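You operate a simulated robot arm through the tools that you are given. There is no shell and no other tool. Be economical: measure what you need, move in short steps, check, and stop when the job is done.

You are at the controls of a simulated two-armed robot. One attempt, no reset.

## Task
Take the labelled jug with a green handle on the front of the low bench and put it away on the jug table top. Then put the clear water bottle on the orange booklet. Then switch the white wall switch on. The order counts. Set down upright: labelled jug with a green handle, clear water bottle.
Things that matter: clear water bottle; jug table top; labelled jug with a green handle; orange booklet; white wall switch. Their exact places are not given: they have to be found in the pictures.

The check looks at the end state, three seconds after you hand in, the way a careful person would. Anything else that was tipped, shoved, dropped, spilled or broken makes it a failure.

## Robot
Two 7-joint arms with two-finger parallel grippers on one trunk, on a base that drives. Base frame: it is fixed to the floor where the robot stands at the start and does not move with it; the origin is under the middle of the robot, x ahead of it, y to its left, z up; the surface under the hand at the start is at about z = 62. Readings come in cm, degrees, newtons and seconds.
The left shoulder is at the start at [5, 16.8, 103.2], the right one opposite. With the tool pointing down near the work surface each hand reaches from about 10 to 64 cm from the robot's upright axis, wherever it stands, measured 20 degrees to its own side. Places, roughly: clear water bottle [250, 225, 50]; jug table top [-760, 30, 80]; orange booklet [250, 250, 50]; white wall switch [440, 170, 120]. Payload 1.57 kg a hand.
The tool frame of a hand sits at the grasp point between the pads (the TCP): z along the fingers, y along the line on which they close. The tips reach 3 cm beyond it. Largest opening 8 cm; finger width 1.7, thickness 1.2; the body of the gripper, 4 by 8.2 cm, starts 8 cm behind the TCP.
Orientation is that of the tool frame in the base frame, as a unit quaternion [w, x, y, z]. With the fingers straight down and closing along the base's y, the tool's x points along the base's -x, its y along +y and its z along -z.

## Interface
- The arms move only by the tool step_arm. It takes "left_targets", "right_targets" or both (then of equal length, played together; a hand with none holds still); each is a list that holds one entry, the list of rows, each a list of 7 numbers: the shift along the tool's x, y, z in cm, then the turn, a rotation vector about the tool's x, y, z in degrees, then the gripper command, from -1 (fully open) to 1 (shut), values between in proportion. In form: [[[x, y, z, rx, ry, rz, jaw], ...]]. A call has 1 to 20 rows; each row shifts and turns the commanded pose from where the row before left it, along the tool's axes as they then stand. A row lasts 0.2 s, in which the tool goes at most 5 cm and 8.6 degrees; a call with a longer step from one row to the next is refused whole, and so is a gripper value outside its range. A pose out of reach is approached as far as the arm can. The call stops where the force on the tool passes 40 N (or 10 N more than at its start, if that is more) or the arm is blocked; 0.2 s more then pass. Each finger travels about 4.5 cm/s and halts on what it meets, pressing with about 43 N; the grip force reading is that of the motor and also rises with nothing between the fingers. The clock runs only during rows and for 0.2 s after the last one: add rows that do not move to give the fingers time. It gives the time, the measured TCP pose, the force on the tool (base axes), the opening and the grip force at its end, in the units of the frame above (readings bear some noise), with the torque about the TCP (base axes, N m) and any sound that the robot's microphone picked up.
- Cameras (640 x 400 px; columns grow to the right, rows downward): "scene" is now at [11.22, 3.51, 122.38]; the picture's right is [0.42, -0.91, 0.00], its down [-0.66, -0.31, -0.68] and it looks along [0.62, 0.29, -0.73] (base axes); focal length 249 px, centre (320, 200). "left" rides on the left gripper at [7.2, 0.7, -12.2] in its tool frame; the picture's right is [-0.09, 1.00, 0.00], its down [-0.84, -0.08, -0.54] and it looks along [-0.54, -0.05, 0.84] (tool axes); focal length 238 px, centre (320, 200). "right" rides on the right gripper at [7.2, -0.7, -12.2] in its tool frame; the picture's right is [0.09, 1.00, 0.00], its down [-0.84, 0.08, -0.54] and it looks along [-0.54, 0.05, 0.84] (tool axes); focal length 238 px, centre (320, 200).
- get_image(camera): a new picture of that camera. It takes no simulated time.
- move_column(by): slides the trunk up (or, below 0, down) by that many cm; the arms and the scene camera ride with it, the base frame stays. It gives what a move gives, with no picture.
- steer(legs): drives the robot by 1 to 6 legs, each [ahead, left, turn to the left] in cm, cm and degrees, along the robot's own axes; the way and the turn of a leg run together, so that a leg with both is an arc; at most 150 cm and 180 degrees a leg. The arms and the cameras ride along, it lands a little off, and it stops where it bumps. It gives what a move gives.
- turn_head(pan, tilt): turns the head with the scene camera to pan (to the left, within 80 degrees either way) and tilt (down, from -29 to 69), counted from straight ahead of the robot. It gives what a move gives.
- measure_at(camera, pixels): for up to 12 pixels [column, row] of the newest picture of that camera ("zoom" is the newest enlarged one), the place [x, y, z] in the base frame of the surface seen there, good to about 0.2 cm. It takes no simulated time.
- close_up(camera, box): a new picture of the part [left, top, right, bottom] of that camera's present view, enlarged. It takes no simulated time.
- hand_in(): hands the job in; it is judged then, once.

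Go step by step. Measure first, check grasps and placings, and put right what went wrong. The budget is 110 turns and 100 pictures, counting those below and the enlarged ones. Unless the task says otherwise, let go and move clear before handing in, and close with one line.

The tools are called after "Request:" as a command line: name --argument value ..., lists and objects as JSON in quotes. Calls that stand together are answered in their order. step_arm: Moves the arms, as the interface text tells. Its arguments: {"type":"object","properties":{"left_targets":{"type":"array"},"right_targets":{"type":"array"}},"required":[]} The other tools are called the same way: move_column (by) slides the trunk up or down; steer (legs) drives the base; turn_head (pan, tilt) turns the head that bears the scene camera; get_image (camera) takes a picture; measure_at (camera, pixels) gives the place of the surface under pixels of a picture; close_up (camera, box) takes an enlarged picture of a part of a camera's view; hand_in () hands the job in.

At the start:

```text
t: 0.0
left_tcp_pos: [42.75, 37.62, 91.85]
left_tool_rot: [0.0, 0.0, 1.0, 0.0]
left_ft_force: [-0.1, -0.3, -0.4]
left_moment: [0.05, 0.01, -0.02]
left_grip_width: 7.97
left_grasp_force: 0.0
right_tcp_pos: [48.13, -5.49, 91.39]
right_tool_rot: [0.0, 0.0, 1.0, 0.001]
right_ft_force: [-0.5, -0.4, 0.5]
right_moment: [-0.01, -0.02, 0.04]
right_grip_width: 7.99
right_grasp_force: 0.1
trunk travel left (down, up): [-20.0, 24.3]
robot x, y, heading: [0.22, 0.28, -0.1]
head pan, tilt: [25.1, 46.9]
```

scene: 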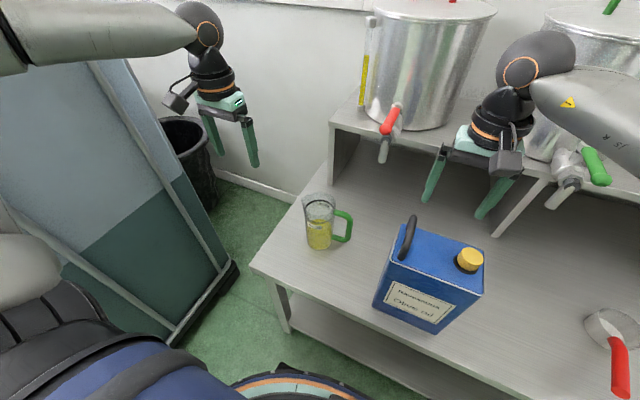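
right: 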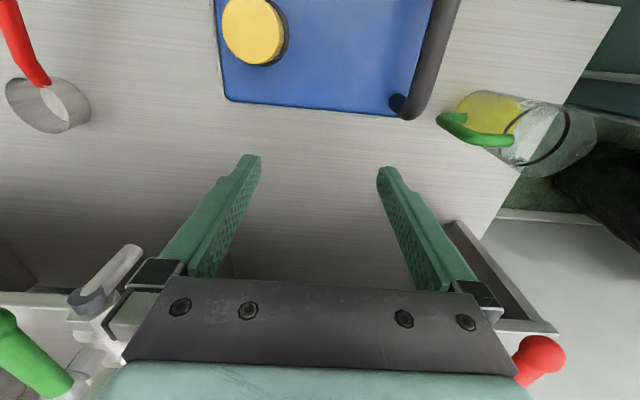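
left: 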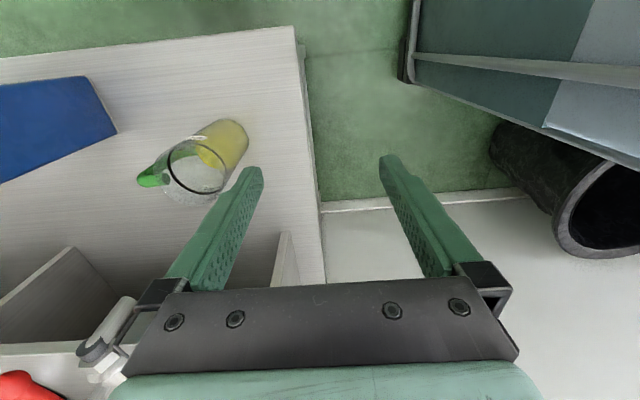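

The scene picture shows a glass jug with a green handle and yellow liquid at (322,222), and a blue can with a black handle. I'll take a closer look at the jug and measure it.

Request:
close_up --camera "scene" --box '[260, 160, 420, 260]'

Request:
measure_at --camera "scene" --pixels '[[318, 240], [308, 200], [333, 203], [350, 213], [340, 240], [260, 265], [290, 220], [378, 265], [320, 180], [385, 150]]'

Request:
turn_head --pan -30 --tilt 40

Request:
get_image --camera "scene"

```text
4.00 times, centred on (340, 210) of scene
```

zoom: 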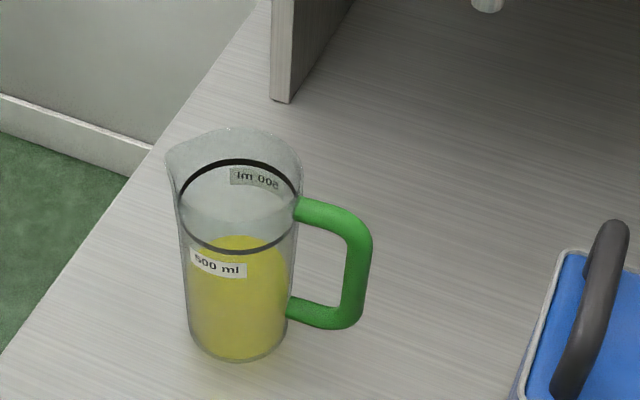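

```text
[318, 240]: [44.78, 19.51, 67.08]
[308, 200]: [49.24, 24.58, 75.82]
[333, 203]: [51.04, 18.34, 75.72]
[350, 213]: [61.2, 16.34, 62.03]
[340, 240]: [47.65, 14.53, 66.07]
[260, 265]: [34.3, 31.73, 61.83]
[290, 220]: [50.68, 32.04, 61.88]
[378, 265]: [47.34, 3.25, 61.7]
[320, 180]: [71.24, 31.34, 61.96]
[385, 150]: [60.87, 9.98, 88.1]
```

```text
t: 1.2
left_tcp_pos: [42.78, 37.54, 91.9]
left_tool_rot: [0.0, -0.001, 1.0, 0.001]
left_ft_force: [0.1, 0.5, -0.3]
left_moment: [-0.02, -0.02, 0.02]
left_grip_width: 8.0
left_grasp_force: 0.0
right_tcp_pos: [48.16, -5.38, 91.38]
right_tool_rot: [-0.001, 0.0, 1.0, 0.0]
right_ft_force: [-0.2, 0.7, 0.6]
right_moment: [0.02, 0.03, -0.02]
right_grip_width: 7.97
right_grasp_force: 0.0
trunk travel left (down, up): [-20.0, 24.3]
robot x, y, heading: [0.07, -0.01, 0.3]
head pan, tilt: [-30.0, 40.0]
```

```text
95 pictures are left
```

scene: 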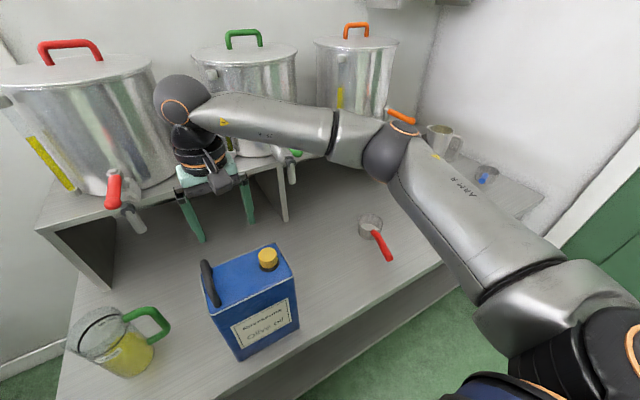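

The jug is labelled "500 ml" with a green handle, part-full, so it must be kept level. I'll measure its rim, base and handle in the zoom picture.

Request:
measure_at --camera "zoom" --pixels '[[168, 162], [301, 170], [230, 131], [235, 250], [192, 320], [281, 320], [235, 355], [180, 240], [294, 250], [330, 210], [365, 260], [320, 320]]'

Request:
close_up --camera "left" --box '[100, 80, 300, 205]'

Request:
get_image --camera "right"

```text
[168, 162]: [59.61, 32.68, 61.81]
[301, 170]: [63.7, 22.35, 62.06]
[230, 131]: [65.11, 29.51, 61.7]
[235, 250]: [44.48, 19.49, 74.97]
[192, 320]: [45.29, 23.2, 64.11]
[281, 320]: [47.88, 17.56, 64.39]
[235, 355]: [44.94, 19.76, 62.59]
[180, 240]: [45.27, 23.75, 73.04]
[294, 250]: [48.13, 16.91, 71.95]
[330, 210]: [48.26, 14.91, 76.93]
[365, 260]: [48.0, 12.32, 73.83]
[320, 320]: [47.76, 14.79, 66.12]
```

```text
3.20 times, centred on (200, 142) of left
```

zoom: 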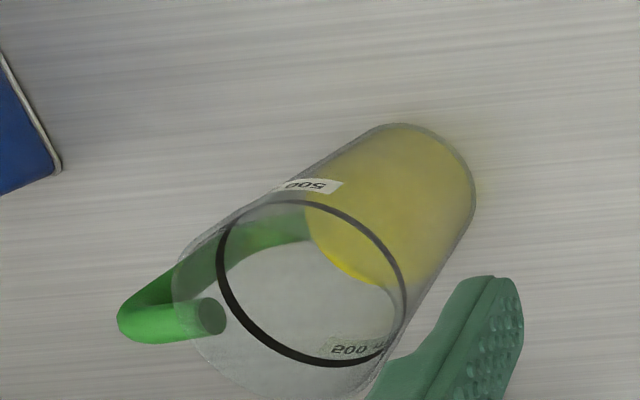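

```text
93 pictures are left
```

right: 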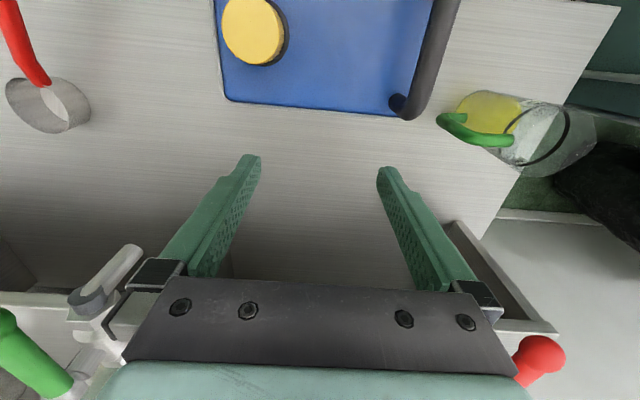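

The jug axis is near (48.3, 20.9), the radius is about 3.7–4 and the rim is near z 78, too wide to straddle safely from above. I'll pinch its front wall with one left finger inside, closing along x, so first I'll turn the left hand 90° and move it above the wall.

Request:
step_arm --left_targets '[[[0, 0, 0, 0, 0, 8.2, -1], [0, 0, 0, 0, 0, 8.2, -1], [0, 0, 0, 0, 0, 8.2, -1], [0, 0, 0, 0, 0, 8.2, -1], [0, 0, 0, 0, 0, 8.2, -1], [0, 0, 0, 0, 0, 8.2, -1], [0, 0, 0, 0, 0, 8.2, -1], [0, 0, 0, 0, 0, 8.2, -1], [0, 0, 0, 0, 0, 8.2, -1], [0, 0, 0, 0, 0, 8.2, -1], [0, 0, 0, 0, 0, 8.0, -1], [-3.3, 0.3, 0, 0, 0, 0, -1], [-3.3, 0.3, 0, 0, 0, 0, -1], [-3.3, 0.3, 0, 0, 0, 0, -1], [-3.3, 0.3, 0, 0, 0, 0, -1], [-3.3, 0.3, 0, 0, 0, 0, -1]]]'

Request:
get_image --camera "left"

Request:
turn_head --pan 25 --tilt 47

Request:
get_image --camera "scene"

```text
t: 4.6
left_tcp_pos: [44.15, 21.13, 91.89]
left_tool_rot: [-0.001, 0.707, 0.708, 0.0]
left_ft_force: [0.6, 1.2, 0.0]
left_moment: [0.01, -0.01, -0.01]
left_grip_width: 8.0
left_grasp_force: 0.0
right_tcp_pos: [48.18, -5.41, 91.24]
right_tool_rot: [0.0, 0.001, 1.0, -0.001]
right_ft_force: [0.8, -0.2, 0.3]
right_moment: [0.02, 0.03, 0.0]
right_grip_width: 8.01
right_grasp_force: 0.1
trunk travel left (down, up): [-20.0, 24.3]
robot x, y, heading: [0.38, 0.03, 0.2]
head pan, tilt: [-30.0, 40.0]
```

```text
92 pictures are left
```

left: 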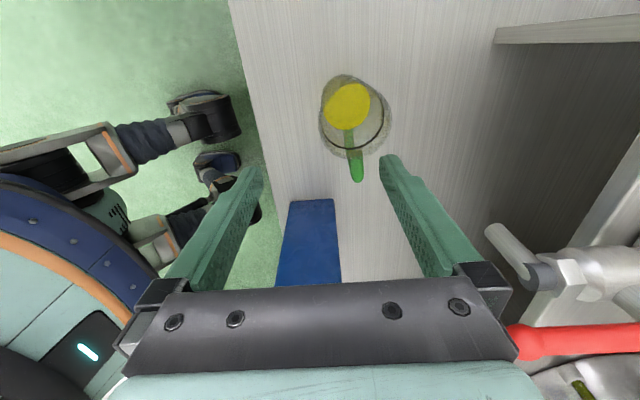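

```text
t: 5.9
left_tcp_pos: [44.15, 21.17, 91.86]
left_tool_rot: [0.001, 0.706, 0.708, 0.0]
left_ft_force: [-0.1, -0.5, 0.5]
left_moment: [-0.02, 0.0, 0.0]
left_grip_width: 8.0
left_grasp_force: 0.0
right_tcp_pos: [48.21, -5.38, 91.33]
right_tool_rot: [0.0, 0.0, 1.0, 0.0]
right_ft_force: [-1.3, -0.5, 0.5]
right_moment: [0.0, 0.01, 0.01]
right_grip_width: 8.03
right_grasp_force: 0.0
trunk travel left (down, up): [-20.0, 24.3]
robot x, y, heading: [0.11, -0.18, -0.1]
head pan, tilt: [25.0, 47.0]
```

```text
91 pictures are left
```

scene: 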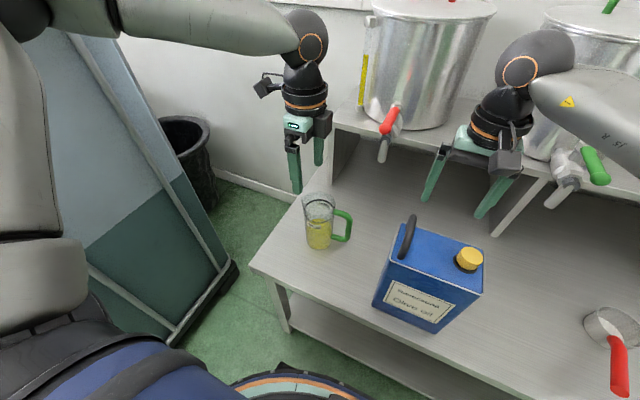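

The left hand camera now sees the jug from above at (355,115). I'll zoom in on the rim to place the wall precisely.

Request:
close_up --camera "left" --box '[276, 55, 436, 195]'

Request:
measure_at --camera "left" --pixels '[[348, 105], [357, 170], [385, 137], [335, 118], [330, 150], [322, 125], [350, 150]]'

```text
2.86 times, centred on (356, 125) of left
```

zoom: 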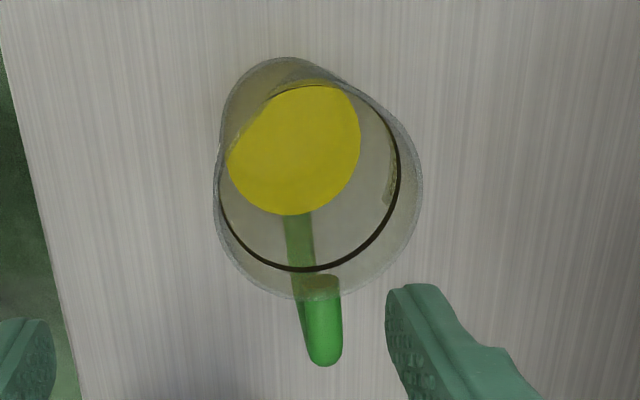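

```text
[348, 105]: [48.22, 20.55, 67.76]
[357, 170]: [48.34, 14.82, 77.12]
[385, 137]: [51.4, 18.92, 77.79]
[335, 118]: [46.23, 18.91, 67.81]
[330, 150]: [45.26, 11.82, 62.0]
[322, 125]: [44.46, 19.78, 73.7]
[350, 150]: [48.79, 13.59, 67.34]
```

The rim centre is at about (48.0, 21.2) with radius 3.9, and the liquid level is only z 67.8, so the wall sits under the tool at x≈44.2. I'll part-close the fingers and descend to straddle the wall.

Request:
step_arm --left_targets '[[[0, 0.05, 0, 0, 0, 0, -0.2], [0, 0, 0, 0, 0, 0, -0.2], [0, 0, 2.0, 0, 0, 0, -0.2], [0, 0, 2.7, 0, 0, 0, -0.2], [0, 0, 2.4, 0, 0, 0, -0.2], [0, 0, 2.4, 0, 0, 0, -0.2], [0, 0, 2.4, 0, 0, 0, -0.2], [0, 0, 2.4, 0, 0, 0, -0.2], [0, 0, 2.2, 0, 0, 0, -0.2]]]'

Request:
close_up --camera "scene" --box '[240, 120, 400, 260]'

Request:
get_image --camera "left"

```text
t: 7.9
left_tcp_pos: [44.38, 21.17, 75.33]
left_tool_rot: [0.001, 0.706, 0.708, 0.0]
left_ft_force: [-0.3, 0.4, -0.8]
left_moment: [0.01, -0.03, -0.03]
left_grip_width: 4.79
left_grasp_force: 0.1
right_tcp_pos: [48.15, -5.53, 91.5]
right_tool_rot: [0.0, 0.001, 1.0, 0.0]
right_ft_force: [0.0, -0.9, -0.2]
right_moment: [-0.04, -0.04, 0.01]
right_grip_width: 8.01
right_grasp_force: 0.0
trunk travel left (down, up): [-20.0, 24.3]
robot x, y, heading: [-0.19, -0.02, 0.1]
head pan, tilt: [25.0, 47.0]
```

```text
2.86 times, centred on (320, 190) of scene
```

zoom: 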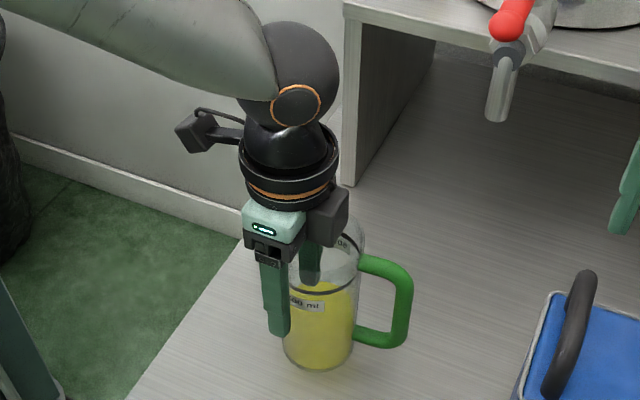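

```text
88 pictures are left
```

left: 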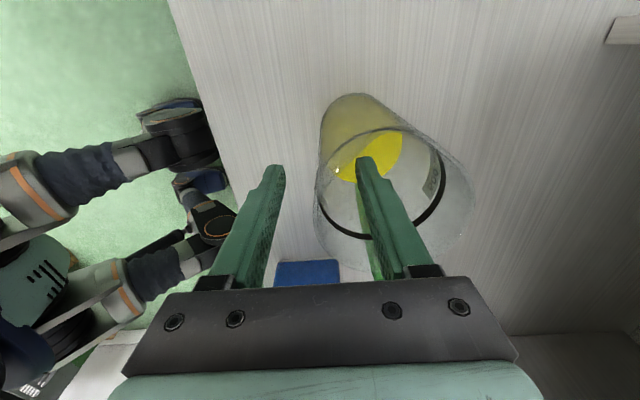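

One finger is inside the wall and one outside, with the wall about midway. I'll close gently, then lift a little.

Request:
step_arm --left_targets '[[[0, 0, 0, 0, 0, 0, 0.2], [0, 0, 0, 0, 0, 0, 0.5], [0, 0, 0, 0, 0, 0, 0.7], [0, 0, 0, 0, 0, 0, 0.85], [0, 0, 0, 0, 0, 0, 1], [0, 0, 0, 0, 0, 0, 1], [0, 0, 0, 0, 0, 0, 1]]]'

Request:
step_arm --left_targets '[[[0, 0, -0.5, 0, 0, 0, 1], [0, 0, -0.5, 0, 0, 0, 1], [0, 0, -0.5, 0, 0, 0, 1], [0, 0, -0.5, 0, 0, 0, 1], [0, 0, 0, 0, 0, 0, 1]]]'

Request:
close_up --camera "scene" --box '[240, 120, 400, 260]'

```text
t: 9.5
left_tcp_pos: [44.29, 21.06, 75.3]
left_tool_rot: [0.002, 0.707, 0.707, 0.0]
left_ft_force: [2.5, -2.7, 6.2]
left_moment: [-0.29, -0.7, -0.14]
left_grip_width: 0.48
left_grasp_force: 24.9
right_tcp_pos: [48.15, -5.49, 91.34]
right_tool_rot: [0.0, 0.0, 1.0, -0.001]
right_ft_force: [0.9, -0.1, 0.0]
right_moment: [-0.01, -0.03, -0.02]
right_grip_width: 7.96
right_grasp_force: 0.0
trunk travel left (down, up): [-20.0, 24.3]
robot x, y, heading: [-0.15, -0.12, -0.0]
head pan, tilt: [25.0, 47.0]
```

```text
t: 10.7
left_tcp_pos: [44.34, 21.14, 77.4]
left_tool_rot: [0.0, 0.707, 0.707, 0.0]
left_ft_force: [0.0, -0.3, -3.0]
left_moment: [0.04, 0.13, 0.0]
left_grip_width: 0.45
left_grasp_force: 24.8
right_tcp_pos: [48.21, -5.35, 91.37]
right_tool_rot: [0.0, 0.001, 1.0, 0.0]
right_ft_force: [0.1, -0.2, 0.1]
right_moment: [-0.01, 0.02, 0.02]
right_grip_width: 8.01
right_grasp_force: 0.0
trunk travel left (down, up): [-20.0, 24.3]
robot x, y, heading: [0.28, 0.07, 0.2]
head pan, tilt: [25.0, 47.0]
```

```text
2.86 times, centred on (320, 190) of scene
```

zoom: 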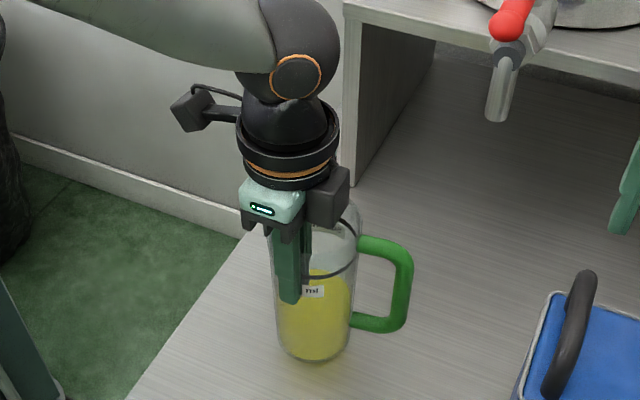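

The jug is lifted and level, weighing about 3 N. I'll raise it with the column and look to both sides before driving.

Request:
move_column --by 20

Request:
turn_head --pan 80 --tilt 20

Request:
get_image --camera "scene"

Request:
turn_head --pan -80 --tilt 20

Request:
get_image --camera "scene"

```text
t: 12.8
left_tcp_pos: [44.18, 21.22, 97.26]
left_tool_rot: [0.0, 0.706, 0.708, -0.001]
left_ft_force: [0.4, -0.8, -3.4]
left_moment: [0.05, 0.14, 0.02]
left_grip_width: 0.44
left_grasp_force: 25.0
right_tcp_pos: [48.18, -5.45, 111.38]
right_tool_rot: [0.0, 0.001, 1.0, 0.0]
right_ft_force: [0.4, 0.1, 0.3]
right_moment: [-0.01, -0.02, 0.01]
right_grip_width: 8.0
right_grasp_force: 0.1
trunk travel left (down, up): [-40.0, 4.3]
robot x, y, heading: [-0.16, -0.1, -0.2]
head pan, tilt: [25.0, 47.0]
```

```text
t: 14.1
left_tcp_pos: [44.29, 21.3, 97.33]
left_tool_rot: [0.0, 0.706, 0.708, -0.001]
left_ft_force: [-0.7, 1.0, -2.6]
left_moment: [0.06, 0.09, 0.0]
left_grip_width: 0.44
left_grasp_force: 25.0
right_tcp_pos: [48.16, -5.38, 111.34]
right_tool_rot: [-0.001, 0.0, 1.0, 0.0]
right_ft_force: [0.3, 0.2, -0.4]
right_moment: [0.02, 0.02, 0.01]
right_grip_width: 8.0
right_grasp_force: 0.1
trunk travel left (down, up): [-40.0, 4.3]
robot x, y, heading: [-0.41, 0.31, -0.0]
head pan, tilt: [80.0, 20.0]
```

```text
86 pictures are left
```

scene: 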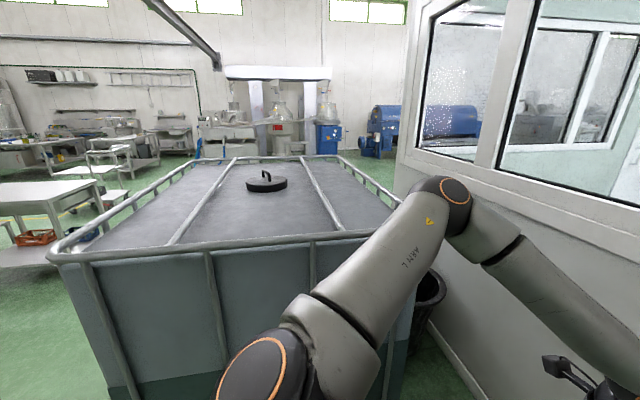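

```text
t: 16.6
left_tcp_pos: [44.33, 21.09, 97.17]
left_tool_rot: [0.0, 0.707, 0.708, -0.001]
left_ft_force: [0.4, 0.5, -2.8]
left_moment: [0.04, 0.11, 0.03]
left_grip_width: 0.45
left_grasp_force: 24.7
right_tcp_pos: [48.2, -5.37, 111.43]
right_tool_rot: [0.0, 0.0, 1.0, 0.0]
right_ft_force: [-0.6, -0.1, 0.0]
right_moment: [-0.03, 0.0, 0.02]
right_grip_width: 8.01
right_grasp_force: 0.2
trunk travel left (down, up): [-40.0, 4.3]
robot x, y, heading: [-0.12, -0.07, 0.0]
head pan, tilt: [-80.0, 20.0]
```

```text
85 pictures are left
```

scene: 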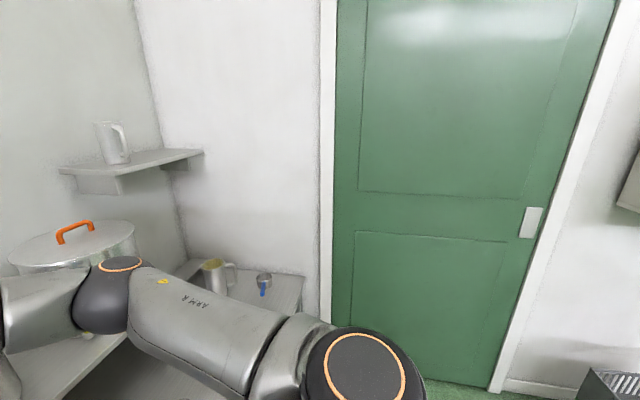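

There is a large tank on the left and a door on the right. I'll measure the grey object at (610,385), the door foot and the floor for clearance before backing up.

Request:
measure_at --camera "scene" --pixels '[[605, 385], [450, 388], [630, 200], [540, 390], [600, 372], [250, 300]]'

Request:
steer --legs '[[-25, 0, 0], [0, 0, -60]]'

Request:
get_image --camera "scene"

```text
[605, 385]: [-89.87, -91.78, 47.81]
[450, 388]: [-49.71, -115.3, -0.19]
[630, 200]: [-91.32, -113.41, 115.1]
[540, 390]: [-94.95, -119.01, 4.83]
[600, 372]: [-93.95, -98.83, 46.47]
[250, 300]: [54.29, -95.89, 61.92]
```

```text
t: 21.0
left_tcp_pos: [15.37, -27.57, 97.33]
left_tool_rot: [-0.001, 0.965, 0.261, 0.0]
left_ft_force: [-0.2, -0.1, -2.7]
left_moment: [0.13, 0.01, 0.02]
left_grip_width: 0.43
left_grasp_force: 25.0
right_tcp_pos: [-5.52, -44.38, 111.42]
right_tool_rot: [0.0, 0.498, 0.867, 0.0]
right_ft_force: [0.5, 1.2, -0.3]
right_moment: [0.02, 0.03, -0.01]
right_grip_width: 8.0
right_grasp_force: 0.1
trunk travel left (down, up): [-40.0, 4.3]
robot x, y, heading: [-25.24, 0.16, -59.7]
head pan, tilt: [-80.0, 20.0]
```

```text
84 pictures are left
```

scene: 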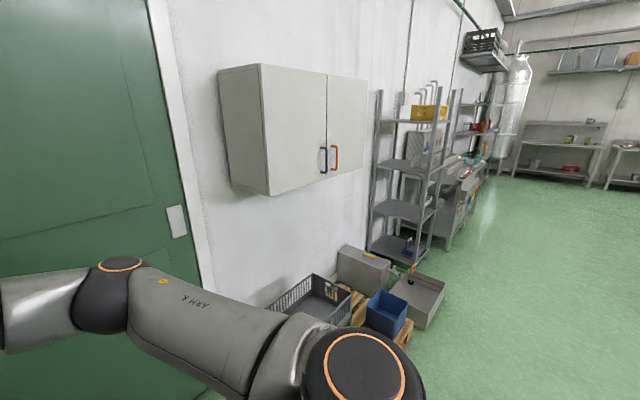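

The way behind is open. I'll turn another 80° to the right and look again.

Request:
steer --legs '[[0, 0, -80]]'

Request:
turn_head --pan -40 --tilt 20

Request:
get_image --camera "scene"

```text
t: 24.9
left_tcp_pos: [-45.63, -44.58, 97.3]
left_tool_rot: [0.0, 0.906, -0.424, 0.0]
left_ft_force: [0.3, 0.0, -2.8]
left_moment: [0.0, -0.08, 0.04]
left_grip_width: 0.38
left_grasp_force: 24.7
right_tcp_pos: [-65.78, -26.66, 111.39]
right_tool_rot: [0.0, 0.941, 0.34, 0.0]
right_ft_force: [-0.7, -0.3, 0.9]
right_moment: [0.02, 0.01, -0.04]
right_grip_width: 7.99
right_grasp_force: 0.1
trunk travel left (down, up): [-40.0, 4.3]
robot x, y, heading: [-24.98, 0.07, -140.5]
head pan, tilt: [-80.0, 20.0]
```

```text
t: 25.9
left_tcp_pos: [-45.68, -44.54, 97.34]
left_tool_rot: [0.0, 0.905, -0.425, 0.0]
left_ft_force: [-0.6, -0.3, -2.2]
left_moment: [0.01, -0.12, -0.01]
left_grip_width: 0.41
left_grasp_force: 24.1
right_tcp_pos: [-65.76, -26.7, 111.39]
right_tool_rot: [0.0, 0.94, 0.34, 0.0]
right_ft_force: [0.3, -0.7, 0.0]
right_moment: [-0.03, 0.01, -0.01]
right_grip_width: 8.01
right_grasp_force: 0.0
trunk travel left (down, up): [-40.0, 4.3]
robot x, y, heading: [-25.0, 0.02, -140.5]
head pan, tilt: [-40.0, 20.0]
```

```text
83 pictures are left
```

scene: 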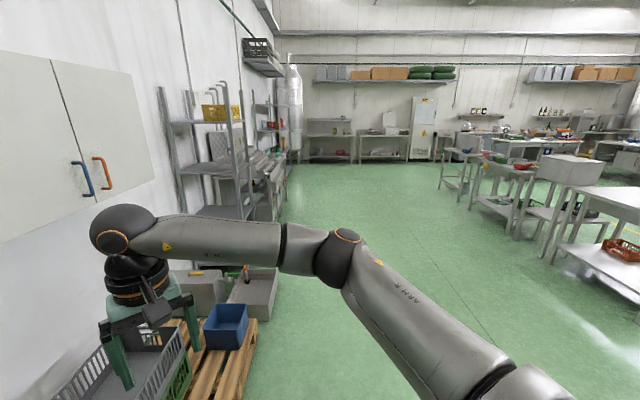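

I'm now looking along −x down an open aisle. I'll measure candidates for the jug table around (400,145) and (460,165).

Request:
measure_at --camera "scene" --pixels '[[455, 152], [460, 187], [385, 139], [330, 137], [390, 160], [510, 168], [410, 160], [360, 290], [560, 178], [520, 225], [640, 205], [470, 145]]'

Request:
close_up --camera "scene" --box '[300, 80, 620, 260]'

```text
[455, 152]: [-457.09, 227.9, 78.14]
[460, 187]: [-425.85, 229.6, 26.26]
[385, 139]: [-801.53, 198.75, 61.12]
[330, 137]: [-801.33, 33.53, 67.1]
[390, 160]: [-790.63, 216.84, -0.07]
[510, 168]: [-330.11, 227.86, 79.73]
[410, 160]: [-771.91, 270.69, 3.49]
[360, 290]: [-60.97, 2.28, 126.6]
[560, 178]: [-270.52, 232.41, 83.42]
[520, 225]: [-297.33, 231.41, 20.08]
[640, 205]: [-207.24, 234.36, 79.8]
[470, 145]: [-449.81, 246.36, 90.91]
```

```text
2.00 times, centred on (460, 170) of scene
```

zoom: 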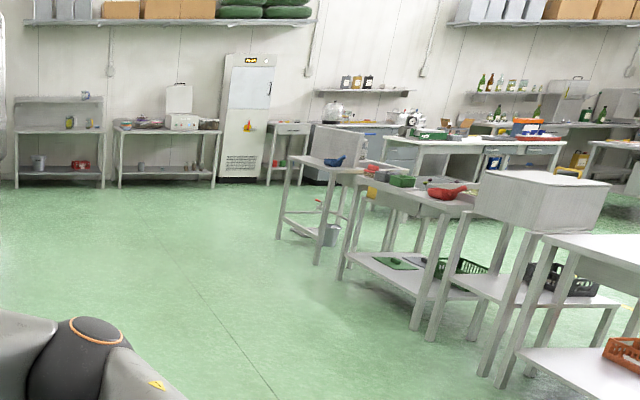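

The jug table is the far one at about (−780, 30), seen at (330,140), with an upper shelf behind it. I'll check the pallet and tank clearance on either side before driving straight.

Request:
measure_at --camera "scene" --pixels '[[245, 335], [245, 315], [270, 290], [235, 390], [285, 190]]'

Request:
steer --legs '[[0, 0, -39.5]]'

Request:
turn_head --pan 0 --tilt 30

Request:
get_image --camera "scene"

```text
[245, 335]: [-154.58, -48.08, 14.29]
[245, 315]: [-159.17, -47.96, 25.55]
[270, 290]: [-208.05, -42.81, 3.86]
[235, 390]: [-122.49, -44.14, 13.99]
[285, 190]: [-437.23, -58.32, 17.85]
```

```text
t: 28.2
left_tcp_pos: [-69.45, -21.1, 97.23]
left_tool_rot: [0.0, 0.708, -0.706, -0.001]
left_ft_force: [0.3, -0.3, -2.6]
left_moment: [-0.03, -0.15, 0.01]
left_grip_width: 0.38
left_grasp_force: 24.3
right_tcp_pos: [-73.28, 5.49, 111.35]
right_tool_rot: [0.0, 1.0, 0.001, 0.0]
right_ft_force: [-0.4, 0.1, 0.2]
right_moment: [0.01, 0.01, 0.01]
right_grip_width: 8.01
right_grasp_force: 0.0
trunk travel left (down, up): [-40.0, 4.3]
robot x, y, heading: [-25.07, -0.09, -179.8]
head pan, tilt: [-40.0, 20.0]
```

```text
t: 29.3
left_tcp_pos: [-69.35, -21.07, 97.31]
left_tool_rot: [0.0, 0.707, -0.707, 0.0]
left_ft_force: [-0.1, 0.0, -2.8]
left_moment: [-0.05, -0.08, -0.02]
left_grip_width: 0.37
left_grasp_force: 24.1
right_tcp_pos: [-73.35, 5.42, 111.32]
right_tool_rot: [0.0, 1.0, 0.001, 0.0]
right_ft_force: [1.1, 0.4, 0.0]
right_moment: [-0.01, 0.02, 0.01]
right_grip_width: 8.0
right_grasp_force: 0.1
trunk travel left (down, up): [-40.0, 4.3]
robot x, y, heading: [-25.1, 0.06, -180.5]
head pan, tilt: [0.0, 30.0]
```

```text
81 pictures are left
```

scene: 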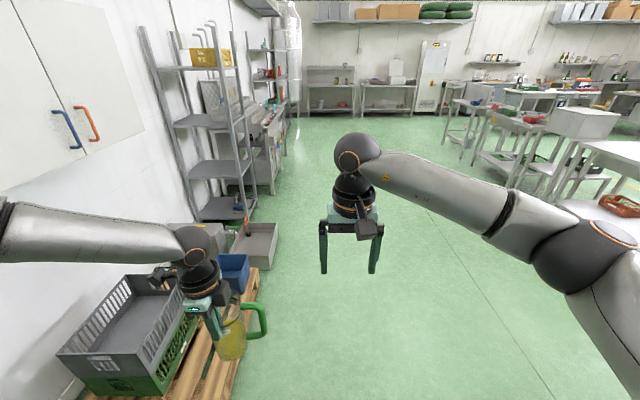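

The pallet edge is at y≈−45, so I'll drift right (+y) while moving ahead along the aisle.

Request:
steer --legs '[[40, -6, 0], [60, -28, 0], [150, 0, 0], [150, 0, 0], [100, 0, 0]]'

Request:
get_image --camera "scene"

```text
t: 53.9
left_tcp_pos: [-569.23, 15.58, 97.35]
left_tool_rot: [0.0, -0.704, 0.711, 0.0]
left_ft_force: [0.3, -0.3, -4.0]
left_moment: [-0.06, -0.07, -0.03]
left_grip_width: 0.33
left_grasp_force: 24.2
right_tcp_pos: [-572.92, 42.13, 111.34]
right_tool_rot: [0.0, 1.0, -0.005, -0.001]
right_ft_force: [0.1, -0.9, -0.1]
right_moment: [0.0, -0.02, 0.0]
right_grip_width: 8.0
right_grasp_force: 0.1
trunk travel left (down, up): [-40.0, 4.3]
robot x, y, heading: [-524.65, 36.12, 179.4]
head pan, tilt: [0.0, 30.0]
```

```text
80 pictures are left
```

scene: 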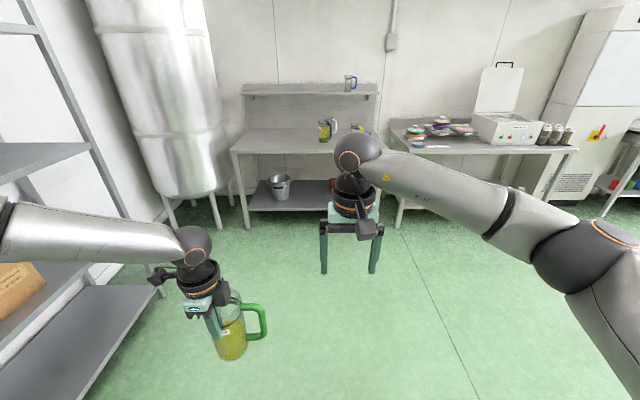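

The jug table is ahead at (290,140), holding another jug at (327,130). The grip width has drifted from 0.48 to 0.33, so I'll check whether the jug is slipping and measure the table.

Request:
close_up --camera "scene" --box '[160, 250, 290, 370]'

Request:
measure_at --camera "scene" --pixels '[[233, 355], [233, 340], [262, 312], [240, 304], [232, 152], [260, 135], [300, 140], [325, 152], [290, 152], [270, 153], [250, 130]]'

Request:
close_up --camera "scene" --box '[220, 60, 420, 220]'

```text
3.33 times, centred on (225, 310) of scene
```

zoom: 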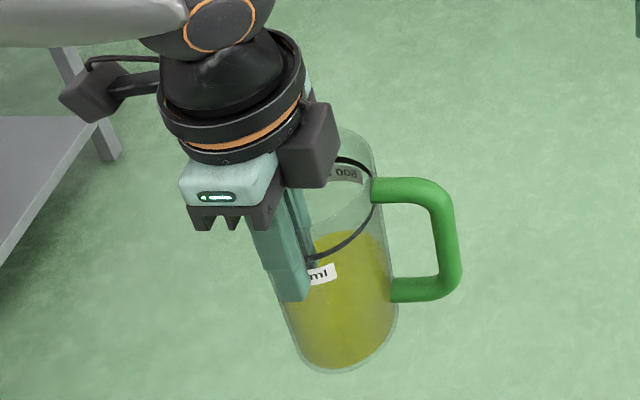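

```text
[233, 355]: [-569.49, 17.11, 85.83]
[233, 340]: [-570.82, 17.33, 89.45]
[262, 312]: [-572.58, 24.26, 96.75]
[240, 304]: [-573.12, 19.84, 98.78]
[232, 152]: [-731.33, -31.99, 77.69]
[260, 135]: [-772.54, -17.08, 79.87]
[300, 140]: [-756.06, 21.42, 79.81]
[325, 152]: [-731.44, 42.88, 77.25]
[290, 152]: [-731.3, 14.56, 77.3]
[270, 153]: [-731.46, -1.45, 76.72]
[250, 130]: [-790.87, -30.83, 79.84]
```

```text
2.50 times, centred on (320, 140) of scene
```

zoom: 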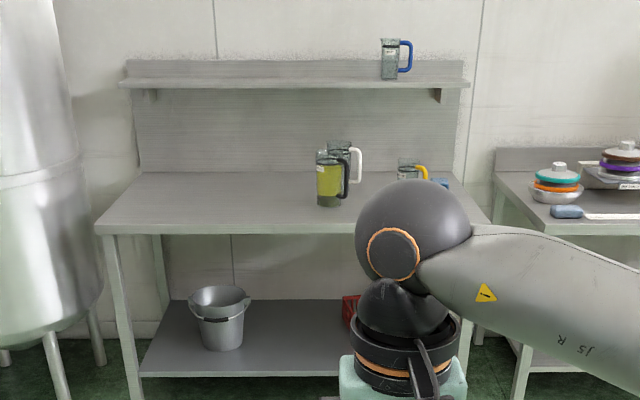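

The jug is still level, with its base near z 84. The table top is z 79.8 with its front edge at x=−731, and it is clear for y from −25 to 30. I'll pull the right hand back and drive up to the table.

Request:
step_arm --right_targets '[[[3, 0, 0, 0, 0, 0, -1], [3, 0, 0, 0, 0, 0, -1], [3, 0, 0, 0, 0, 0, -1], [3, 0, 0, 0, 0, 0, -1]]]'

Request:
steer --legs '[[130, 12, 0.6], [38, 0, 0]]'

Request:
turn_head --pan 10 --tilt 45

Request:
get_image --camera "scene"

```text
t: 54.9
left_tcp_pos: [-569.18, 15.61, 97.35]
left_tool_rot: [-0.001, -0.704, 0.71, 0.0]
left_ft_force: [0.2, -0.3, -3.7]
left_moment: [-0.03, -0.11, 0.01]
left_grip_width: 0.34
left_grasp_force: 24.3
right_tcp_pos: [-560.7, 42.01, 111.22]
right_tool_rot: [-0.001, 1.0, -0.005, 0.0]
right_ft_force: [0.1, -0.5, 0.2]
right_moment: [-0.03, 0.04, -0.02]
right_grip_width: 8.04
right_grasp_force: 0.1
trunk travel left (down, up): [-40.0, 4.3]
robot x, y, heading: [-525.22, 36.5, 179.4]
head pan, tilt: [0.0, 30.0]
```

```text
t: 63.5
left_tcp_pos: [-737.82, 2.01, 97.27]
left_tool_rot: [-0.001, 0.712, -0.702, 0.001]
left_ft_force: [-0.2, -0.4, -2.8]
left_moment: [-0.06, -0.11, -0.01]
left_grip_width: 0.28
left_grasp_force: 23.9
right_tcp_pos: [-730.03, 28.73, 111.42]
right_tool_rot: [0.0, 1.0, 0.006, 0.0]
right_ft_force: [-0.2, 0.3, -0.7]
right_moment: [0.01, -0.01, 0.02]
right_grip_width: 7.99
right_grasp_force: 0.0
trunk travel left (down, up): [-40.0, 4.3]
robot x, y, heading: [-693.98, 23.84, -179.4]
head pan, tilt: [0.0, 30.0]
```

```text
t: 64.2
left_tcp_pos: [-737.88, 1.94, 97.26]
left_tool_rot: [0.0, 0.711, -0.703, 0.0]
left_ft_force: [-0.3, 0.6, -2.8]
left_moment: [-0.07, -0.07, -0.01]
left_grip_width: 0.29
left_grasp_force: 24.2
right_tcp_pos: [-730.0, 28.66, 111.34]
right_tool_rot: [0.0, 1.0, 0.006, 0.0]
right_ft_force: [0.5, 0.4, 1.2]
right_moment: [0.01, 0.02, -0.04]
right_grip_width: 7.99
right_grasp_force: 0.0
trunk travel left (down, up): [-40.0, 4.3]
robot x, y, heading: [-693.46, 23.52, -179.4]
head pan, tilt: [10.0, 45.0]
```

```text
77 pictures are left
```

scene: 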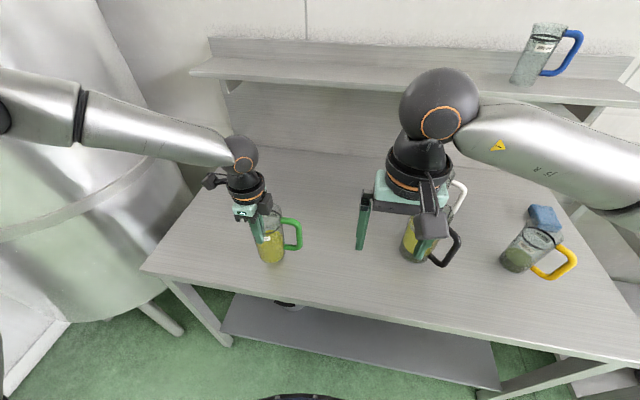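

The jug is over the table front. I'll extend 10 cm further in and lower most of the way.

Request:
step_arm --left_targets '[[[0, 2, 0, 0, 0, 0, 1], [0, 2, 0, 0, 0, 0, 1], [0, 2, 0, 0, 0, 0, 1], [0, 2, 0, 0, 0, 0, 1], [0, 2, 0, 0, 0, 0, 1], [0, 0, 1, 0, 0, 0, 1], [0, 0, 1, 0, 0, 0, 1], [0, 0, 0.6, 0, 0, 0, 1], [0, 0, 0.4, 0, 0, 0, 1], [0, 0, 0, 0, 0, 0, 1]]]'

Request:
get_image --camera "scene"

Request:
close_up --camera "scene" --box '[200, 140, 360, 280]'

```text
t: 66.4
left_tcp_pos: [-743.24, -1.42, 97.01]
left_tool_rot: [-0.001, 0.711, -0.703, -0.001]
left_ft_force: [-0.2, -0.3, -3.5]
left_moment: [-0.04, -0.08, 0.02]
left_grip_width: 0.28
left_grasp_force: 23.9
left hand out of reach, approached as far as the arm can: row 2, 3, 4, 5, 6, 7, 8
right_tcp_pos: [-730.06, 28.75, 111.37]
right_tool_rot: [0.0, 1.0, 0.006, -0.001]
right_ft_force: [-0.6, -0.4, 0.0]
right_moment: [0.02, 0.0, 0.01]
right_grip_width: 8.01
right_grasp_force: 0.0
trunk travel left (down, up): [-40.0, 4.3]
robot x, y, heading: [-693.62, 23.62, -179.4]
head pan, tilt: [10.0, 45.0]
```

```text
76 pictures are left
```

scene: 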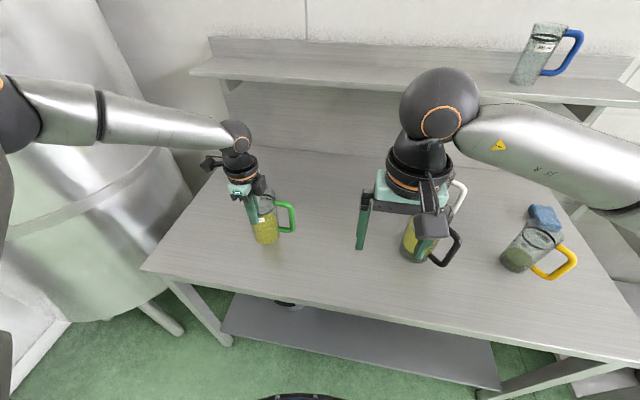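

```text
2.86 times, centred on (280, 210) of scene
```

zoom: 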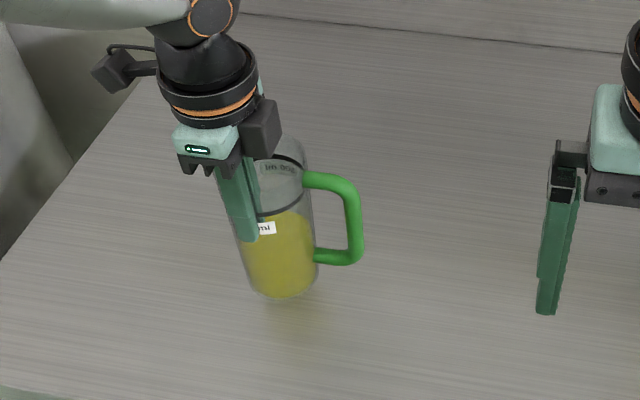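

The arm is at its reach limit with the jug about 12 cm inside the table edge, which is enough. I'll back the hand off slightly from the limit and check the pose.

Request:
step_arm --left_targets '[[[0, -1, 0, 0, 0, 0, 1], [0, 0, 0, 0, 0, 0, 1]]]'

```text
t: 67.0
left_tcp_pos: [-742.47, -1.25, 96.91]
left_tool_rot: [0.0, 0.711, -0.703, 0.0]
left_ft_force: [0.1, -0.3, -2.4]
left_moment: [-0.07, -0.1, 0.01]
left_grip_width: 0.27
left_grasp_force: 24.2
right_tcp_pos: [-730.01, 28.68, 111.36]
right_tool_rot: [0.0, 1.0, 0.006, -0.002]
right_ft_force: [0.1, 0.3, -0.3]
right_moment: [0.01, -0.02, 0.0]
right_grip_width: 8.02
right_grasp_force: 0.0
trunk travel left (down, up): [-40.0, 4.3]
robot x, y, heading: [-693.93, 23.06, -179.5]
head pan, tilt: [10.0, 45.0]
```

The hand is responsive again, so I'll lower with the column in small steps.

Request:
move_column --by -2.5

Request:
close_up --camera "scene" --box '[200, 140, 360, 280]'

```text
t: 67.8
left_tcp_pos: [-742.28, -1.21, 94.35]
left_tool_rot: [0.0, 0.711, -0.703, 0.001]
left_ft_force: [-0.4, -0.2, -3.3]
left_moment: [-0.04, -0.1, 0.0]
left_grip_width: 0.29
left_grasp_force: 23.9
right_tcp_pos: [-730.05, 28.71, 108.7]
right_tool_rot: [0.0, 1.0, 0.006, 0.0]
right_ft_force: [0.7, -0.2, 0.5]
right_moment: [0.01, 0.05, 0.0]
right_grip_width: 8.01
right_grasp_force: 0.1
trunk travel left (down, up): [-37.5, 6.8]
robot x, y, heading: [-693.98, 23.56, -179.3]
head pan, tilt: [10.0, 45.0]
```

```text
2.86 times, centred on (280, 210) of scene
```

zoom: 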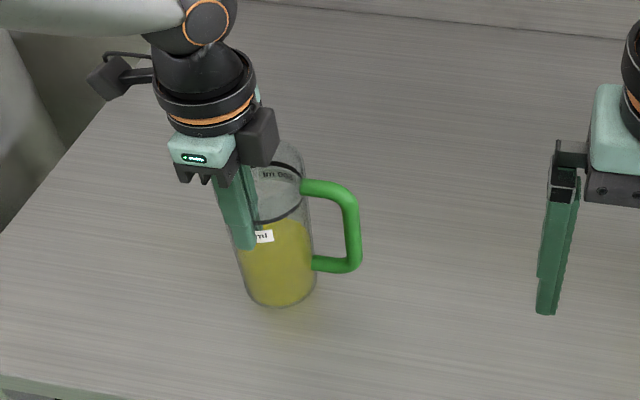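

Request:
move_column --by -0.6

Request:
move_column --by -0.3

Request:
move_column --by -0.2

```text
t: 68.3
left_tcp_pos: [-742.3, -1.25, 93.8]
left_tool_rot: [0.0, 0.712, -0.703, 0.0]
left_ft_force: [1.1, -0.5, -2.5]
left_moment: [-0.05, -0.08, -0.01]
left_grip_width: 0.25
left_grasp_force: 24.2
right_tcp_pos: [-729.99, 28.69, 108.3]
right_tool_rot: [0.0, 1.0, 0.006, 0.0]
right_ft_force: [-0.3, -0.7, 0.0]
right_moment: [0.0, -0.02, -0.02]
right_grip_width: 8.0
right_grasp_force: 0.1
trunk travel left (down, up): [-36.9, 7.4]
robot x, y, heading: [-693.72, 23.66, -179.6]
head pan, tilt: [10.0, 45.0]
```

```text
t: 68.8
left_tcp_pos: [-742.37, -1.32, 93.61]
left_tool_rot: [0.0, 0.711, -0.703, 0.0]
left_ft_force: [-0.7, 0.1, -2.9]
left_moment: [-0.06, -0.09, 0.01]
left_grip_width: 0.23
left_grasp_force: 24.1
right_tcp_pos: [-730.05, 28.73, 107.84]
right_tool_rot: [0.0, 1.0, 0.006, 0.001]
right_ft_force: [0.5, 0.1, -0.9]
right_moment: [0.01, -0.01, 0.02]
right_grip_width: 8.0
right_grasp_force: 0.0
trunk travel left (down, up): [-36.6, 7.7]
robot x, y, heading: [-693.58, 23.91, -179.4]
head pan, tilt: [10.0, 45.0]
```

```text
t: 69.3
left_tcp_pos: [-742.32, -1.28, 93.43]
left_tool_rot: [0.0, 0.711, -0.703, 0.0]
left_ft_force: [2.5, -1.0, 7.6]
left_moment: [-0.09, 0.12, 0.04]
left_grip_width: 0.24
left_grasp_force: 24.3
right_tcp_pos: [-730.01, 28.7, 107.69]
right_tool_rot: [0.0, 1.0, 0.007, -0.001]
right_ft_force: [0.1, -0.8, 0.2]
right_moment: [0.01, 0.0, -0.01]
right_grip_width: 8.02
right_grasp_force: 0.0
trunk travel left (down, up): [-36.4, 7.9]
robot x, y, heading: [-693.66, 23.64, -179.3]
head pan, tilt: [10.0, 45.0]
```

The force jumped to +7.6 N, so the jug base is on the table. I'll open the fingers a little and check.

Request:
step_arm --left_targets '[[[0, 0, 0, 0, 0, 0, 0.8], [0, 0, 0, 0, 0, 0, 0.6], [0, 0, 0, 0, 0, 0, 0.3], [0, 0, 0, 0, 0, 0, 0.1], [0, 0, 0, 0, 0, 0, 0.1], [0, 0, 0, 0, 0, 0, 0.1]]]'

Request:
close_up --camera "scene" --box '[200, 140, 360, 280]'

Request:
get_image --camera "left"

```text
t: 70.7
left_tcp_pos: [-742.42, -1.24, 93.39]
left_tool_rot: [0.0, 0.711, -0.703, 0.0]
left_ft_force: [0.2, -0.5, 0.3]
left_moment: [0.02, 0.02, -0.03]
left_grip_width: 3.56
left_grasp_force: 0.1
right_tcp_pos: [-730.11, 28.67, 107.7]
right_tool_rot: [0.0, 1.0, 0.006, 0.001]
right_ft_force: [0.4, 0.2, -0.6]
right_moment: [-0.02, 0.01, -0.05]
right_grip_width: 7.99
right_grasp_force: 0.0
trunk travel left (down, up): [-36.4, 7.9]
robot x, y, heading: [-693.41, 23.67, -179.3]
head pan, tilt: [10.0, 45.0]
```

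```text
2.86 times, centred on (280, 210) of scene
```

zoom: 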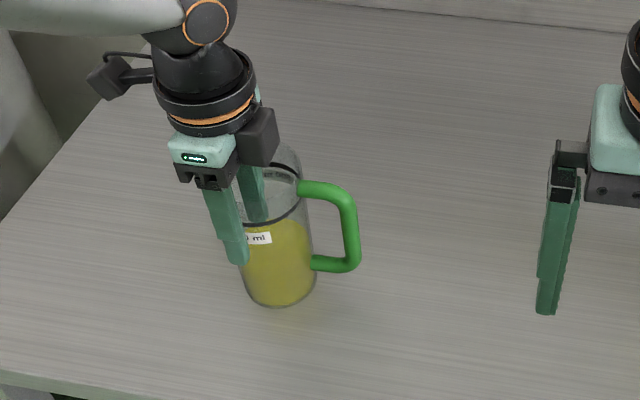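

```text
72 pictures are left
```

left: 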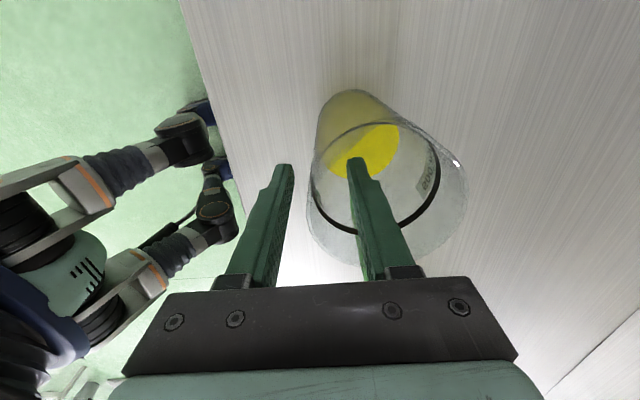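

The jug stands upright and free. I'll raise straight up with the column to clear the rim, then drive back.

Request:
move_column --by 7.8

Request:
steer --legs '[[-40, 0, 0]]'

Request:
get_image --camera "scene"

```text
t: 71.9
left_tcp_pos: [-742.34, -1.27, 101.1]
left_tool_rot: [0.0, 0.711, -0.703, 0.0]
left_ft_force: [0.6, -0.3, 0.0]
left_moment: [0.0, 0.0, -0.02]
left_grip_width: 3.59
left_grasp_force: 0.0
right_tcp_pos: [-730.05, 28.76, 115.57]
right_tool_rot: [-0.001, 1.0, 0.006, 0.0]
right_ft_force: [0.1, 0.3, 0.0]
right_moment: [0.01, -0.02, 0.02]
right_grip_width: 7.98
right_grasp_force: 0.0
trunk travel left (down, up): [-44.2, 0.1]
robot x, y, heading: [-693.88, 23.85, -179.4]
head pan, tilt: [10.0, 45.0]
```

```text
t: 74.4
left_tcp_pos: [-702.47, -0.87, 101.15]
left_tool_rot: [0.0, 0.711, -0.703, -0.001]
left_ft_force: [0.3, 0.7, 0.4]
left_moment: [-0.03, -0.02, -0.03]
left_grip_width: 3.62
left_grasp_force: 0.1
right_tcp_pos: [-690.1, 29.16, 115.55]
right_tool_rot: [0.0, 1.0, 0.005, 0.0]
right_ft_force: [0.1, 0.3, -0.1]
right_moment: [-0.03, 0.02, -0.02]
right_grip_width: 8.02
right_grasp_force: 0.1
trunk travel left (down, up): [-44.2, 0.1]
robot x, y, heading: [-654.05, 24.02, -179.5]
head pan, tilt: [10.0, 45.0]
```

```text
71 pictures are left
```

scene: 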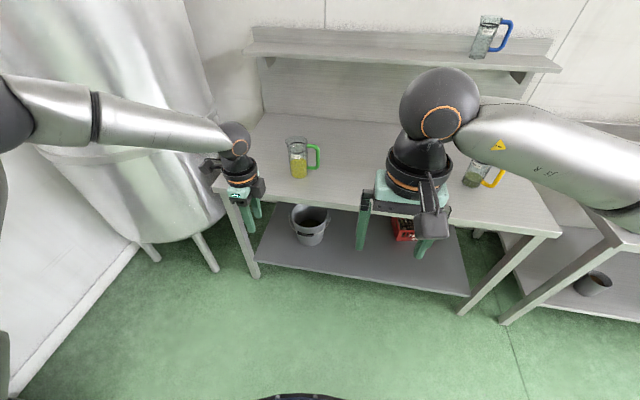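

The jug is in place, upright, seen at (298,158). I'll back off into the open floor and turn to look for a route to the bottle at (250, 225).

Request:
steer --legs '[[-110, -50, 0], [0, 0, -140]]'

Request:
turn_head --pan -20 --tilt 15

Request:
get_image --camera "scene"

```text
t: 86.3
left_tcp_pos: [-521.76, 123.77, 101.17]
left_tool_rot: [-0.001, 0.432, 0.902, 0.0]
left_ft_force: [0.2, 1.2, 0.1]
left_moment: [0.0, 0.05, 0.02]
left_grip_width: 3.58
left_grasp_force: 0.2
right_tcp_pos: [-512.82, 92.63, 115.37]
right_tool_rot: [0.0, -0.333, 0.943, 0.001]
right_ft_force: [-0.5, 0.3, -0.5]
right_moment: [0.02, 0.01, -0.03]
right_grip_width: 8.0
right_grasp_force: 0.0
trunk travel left (down, up): [-44.2, 0.1]
robot x, y, heading: [-544.15, 74.46, 38.6]
head pan, tilt: [10.0, 45.0]
```

```text
t: 87.2
left_tcp_pos: [-521.66, 123.91, 101.17]
left_tool_rot: [0.0, 0.431, 0.902, 0.0]
left_ft_force: [-1.0, 0.7, -1.1]
left_moment: [0.03, -0.01, -0.01]
left_grip_width: 3.6
left_grasp_force: 0.1
right_tcp_pos: [-512.75, 92.62, 115.6]
right_tool_rot: [-0.001, -0.332, 0.943, 0.0]
right_ft_force: [0.3, -0.6, -0.2]
right_moment: [-0.02, -0.02, -0.03]
right_grip_width: 7.99
right_grasp_force: 0.1
trunk travel left (down, up): [-44.2, 0.1]
robot x, y, heading: [-544.76, 74.29, 38.6]
head pan, tilt: [-20.0, 15.0]
```

```text
70 pictures are left
```

scene: 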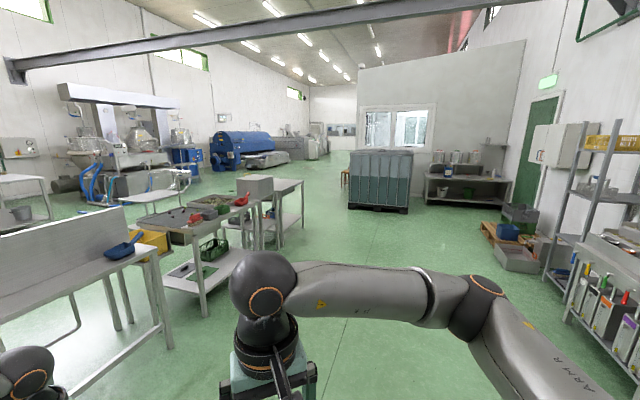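

I can see a passage to the left of the tank at (380,180), past the table at (300,185). I'll measure those for route planning.

Request:
measure_at --camera "scene" --pixels '[[303, 182], [303, 222], [350, 205], [345, 180], [405, 210], [362, 130], [335, 165], [330, 190], [280, 240], [240, 165], [345, 172], [320, 150]]'

Request:
close_up --camera "scene" --box '[220, 90, 440, 230]'

```text
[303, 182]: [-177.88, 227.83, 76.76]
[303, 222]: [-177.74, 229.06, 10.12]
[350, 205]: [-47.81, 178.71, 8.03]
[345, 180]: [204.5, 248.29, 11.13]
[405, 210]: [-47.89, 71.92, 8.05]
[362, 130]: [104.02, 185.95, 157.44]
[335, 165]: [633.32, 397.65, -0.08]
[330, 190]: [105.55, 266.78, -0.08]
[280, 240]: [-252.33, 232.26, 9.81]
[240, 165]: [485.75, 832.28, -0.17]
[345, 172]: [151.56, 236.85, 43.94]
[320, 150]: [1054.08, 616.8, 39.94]
```

```text
2.86 times, centred on (330, 160) of scene
```

zoom: 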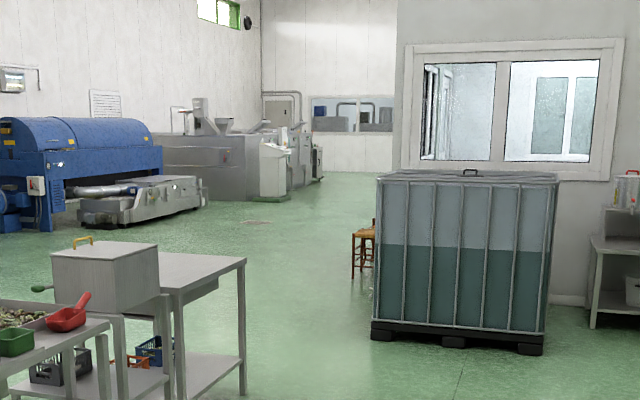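

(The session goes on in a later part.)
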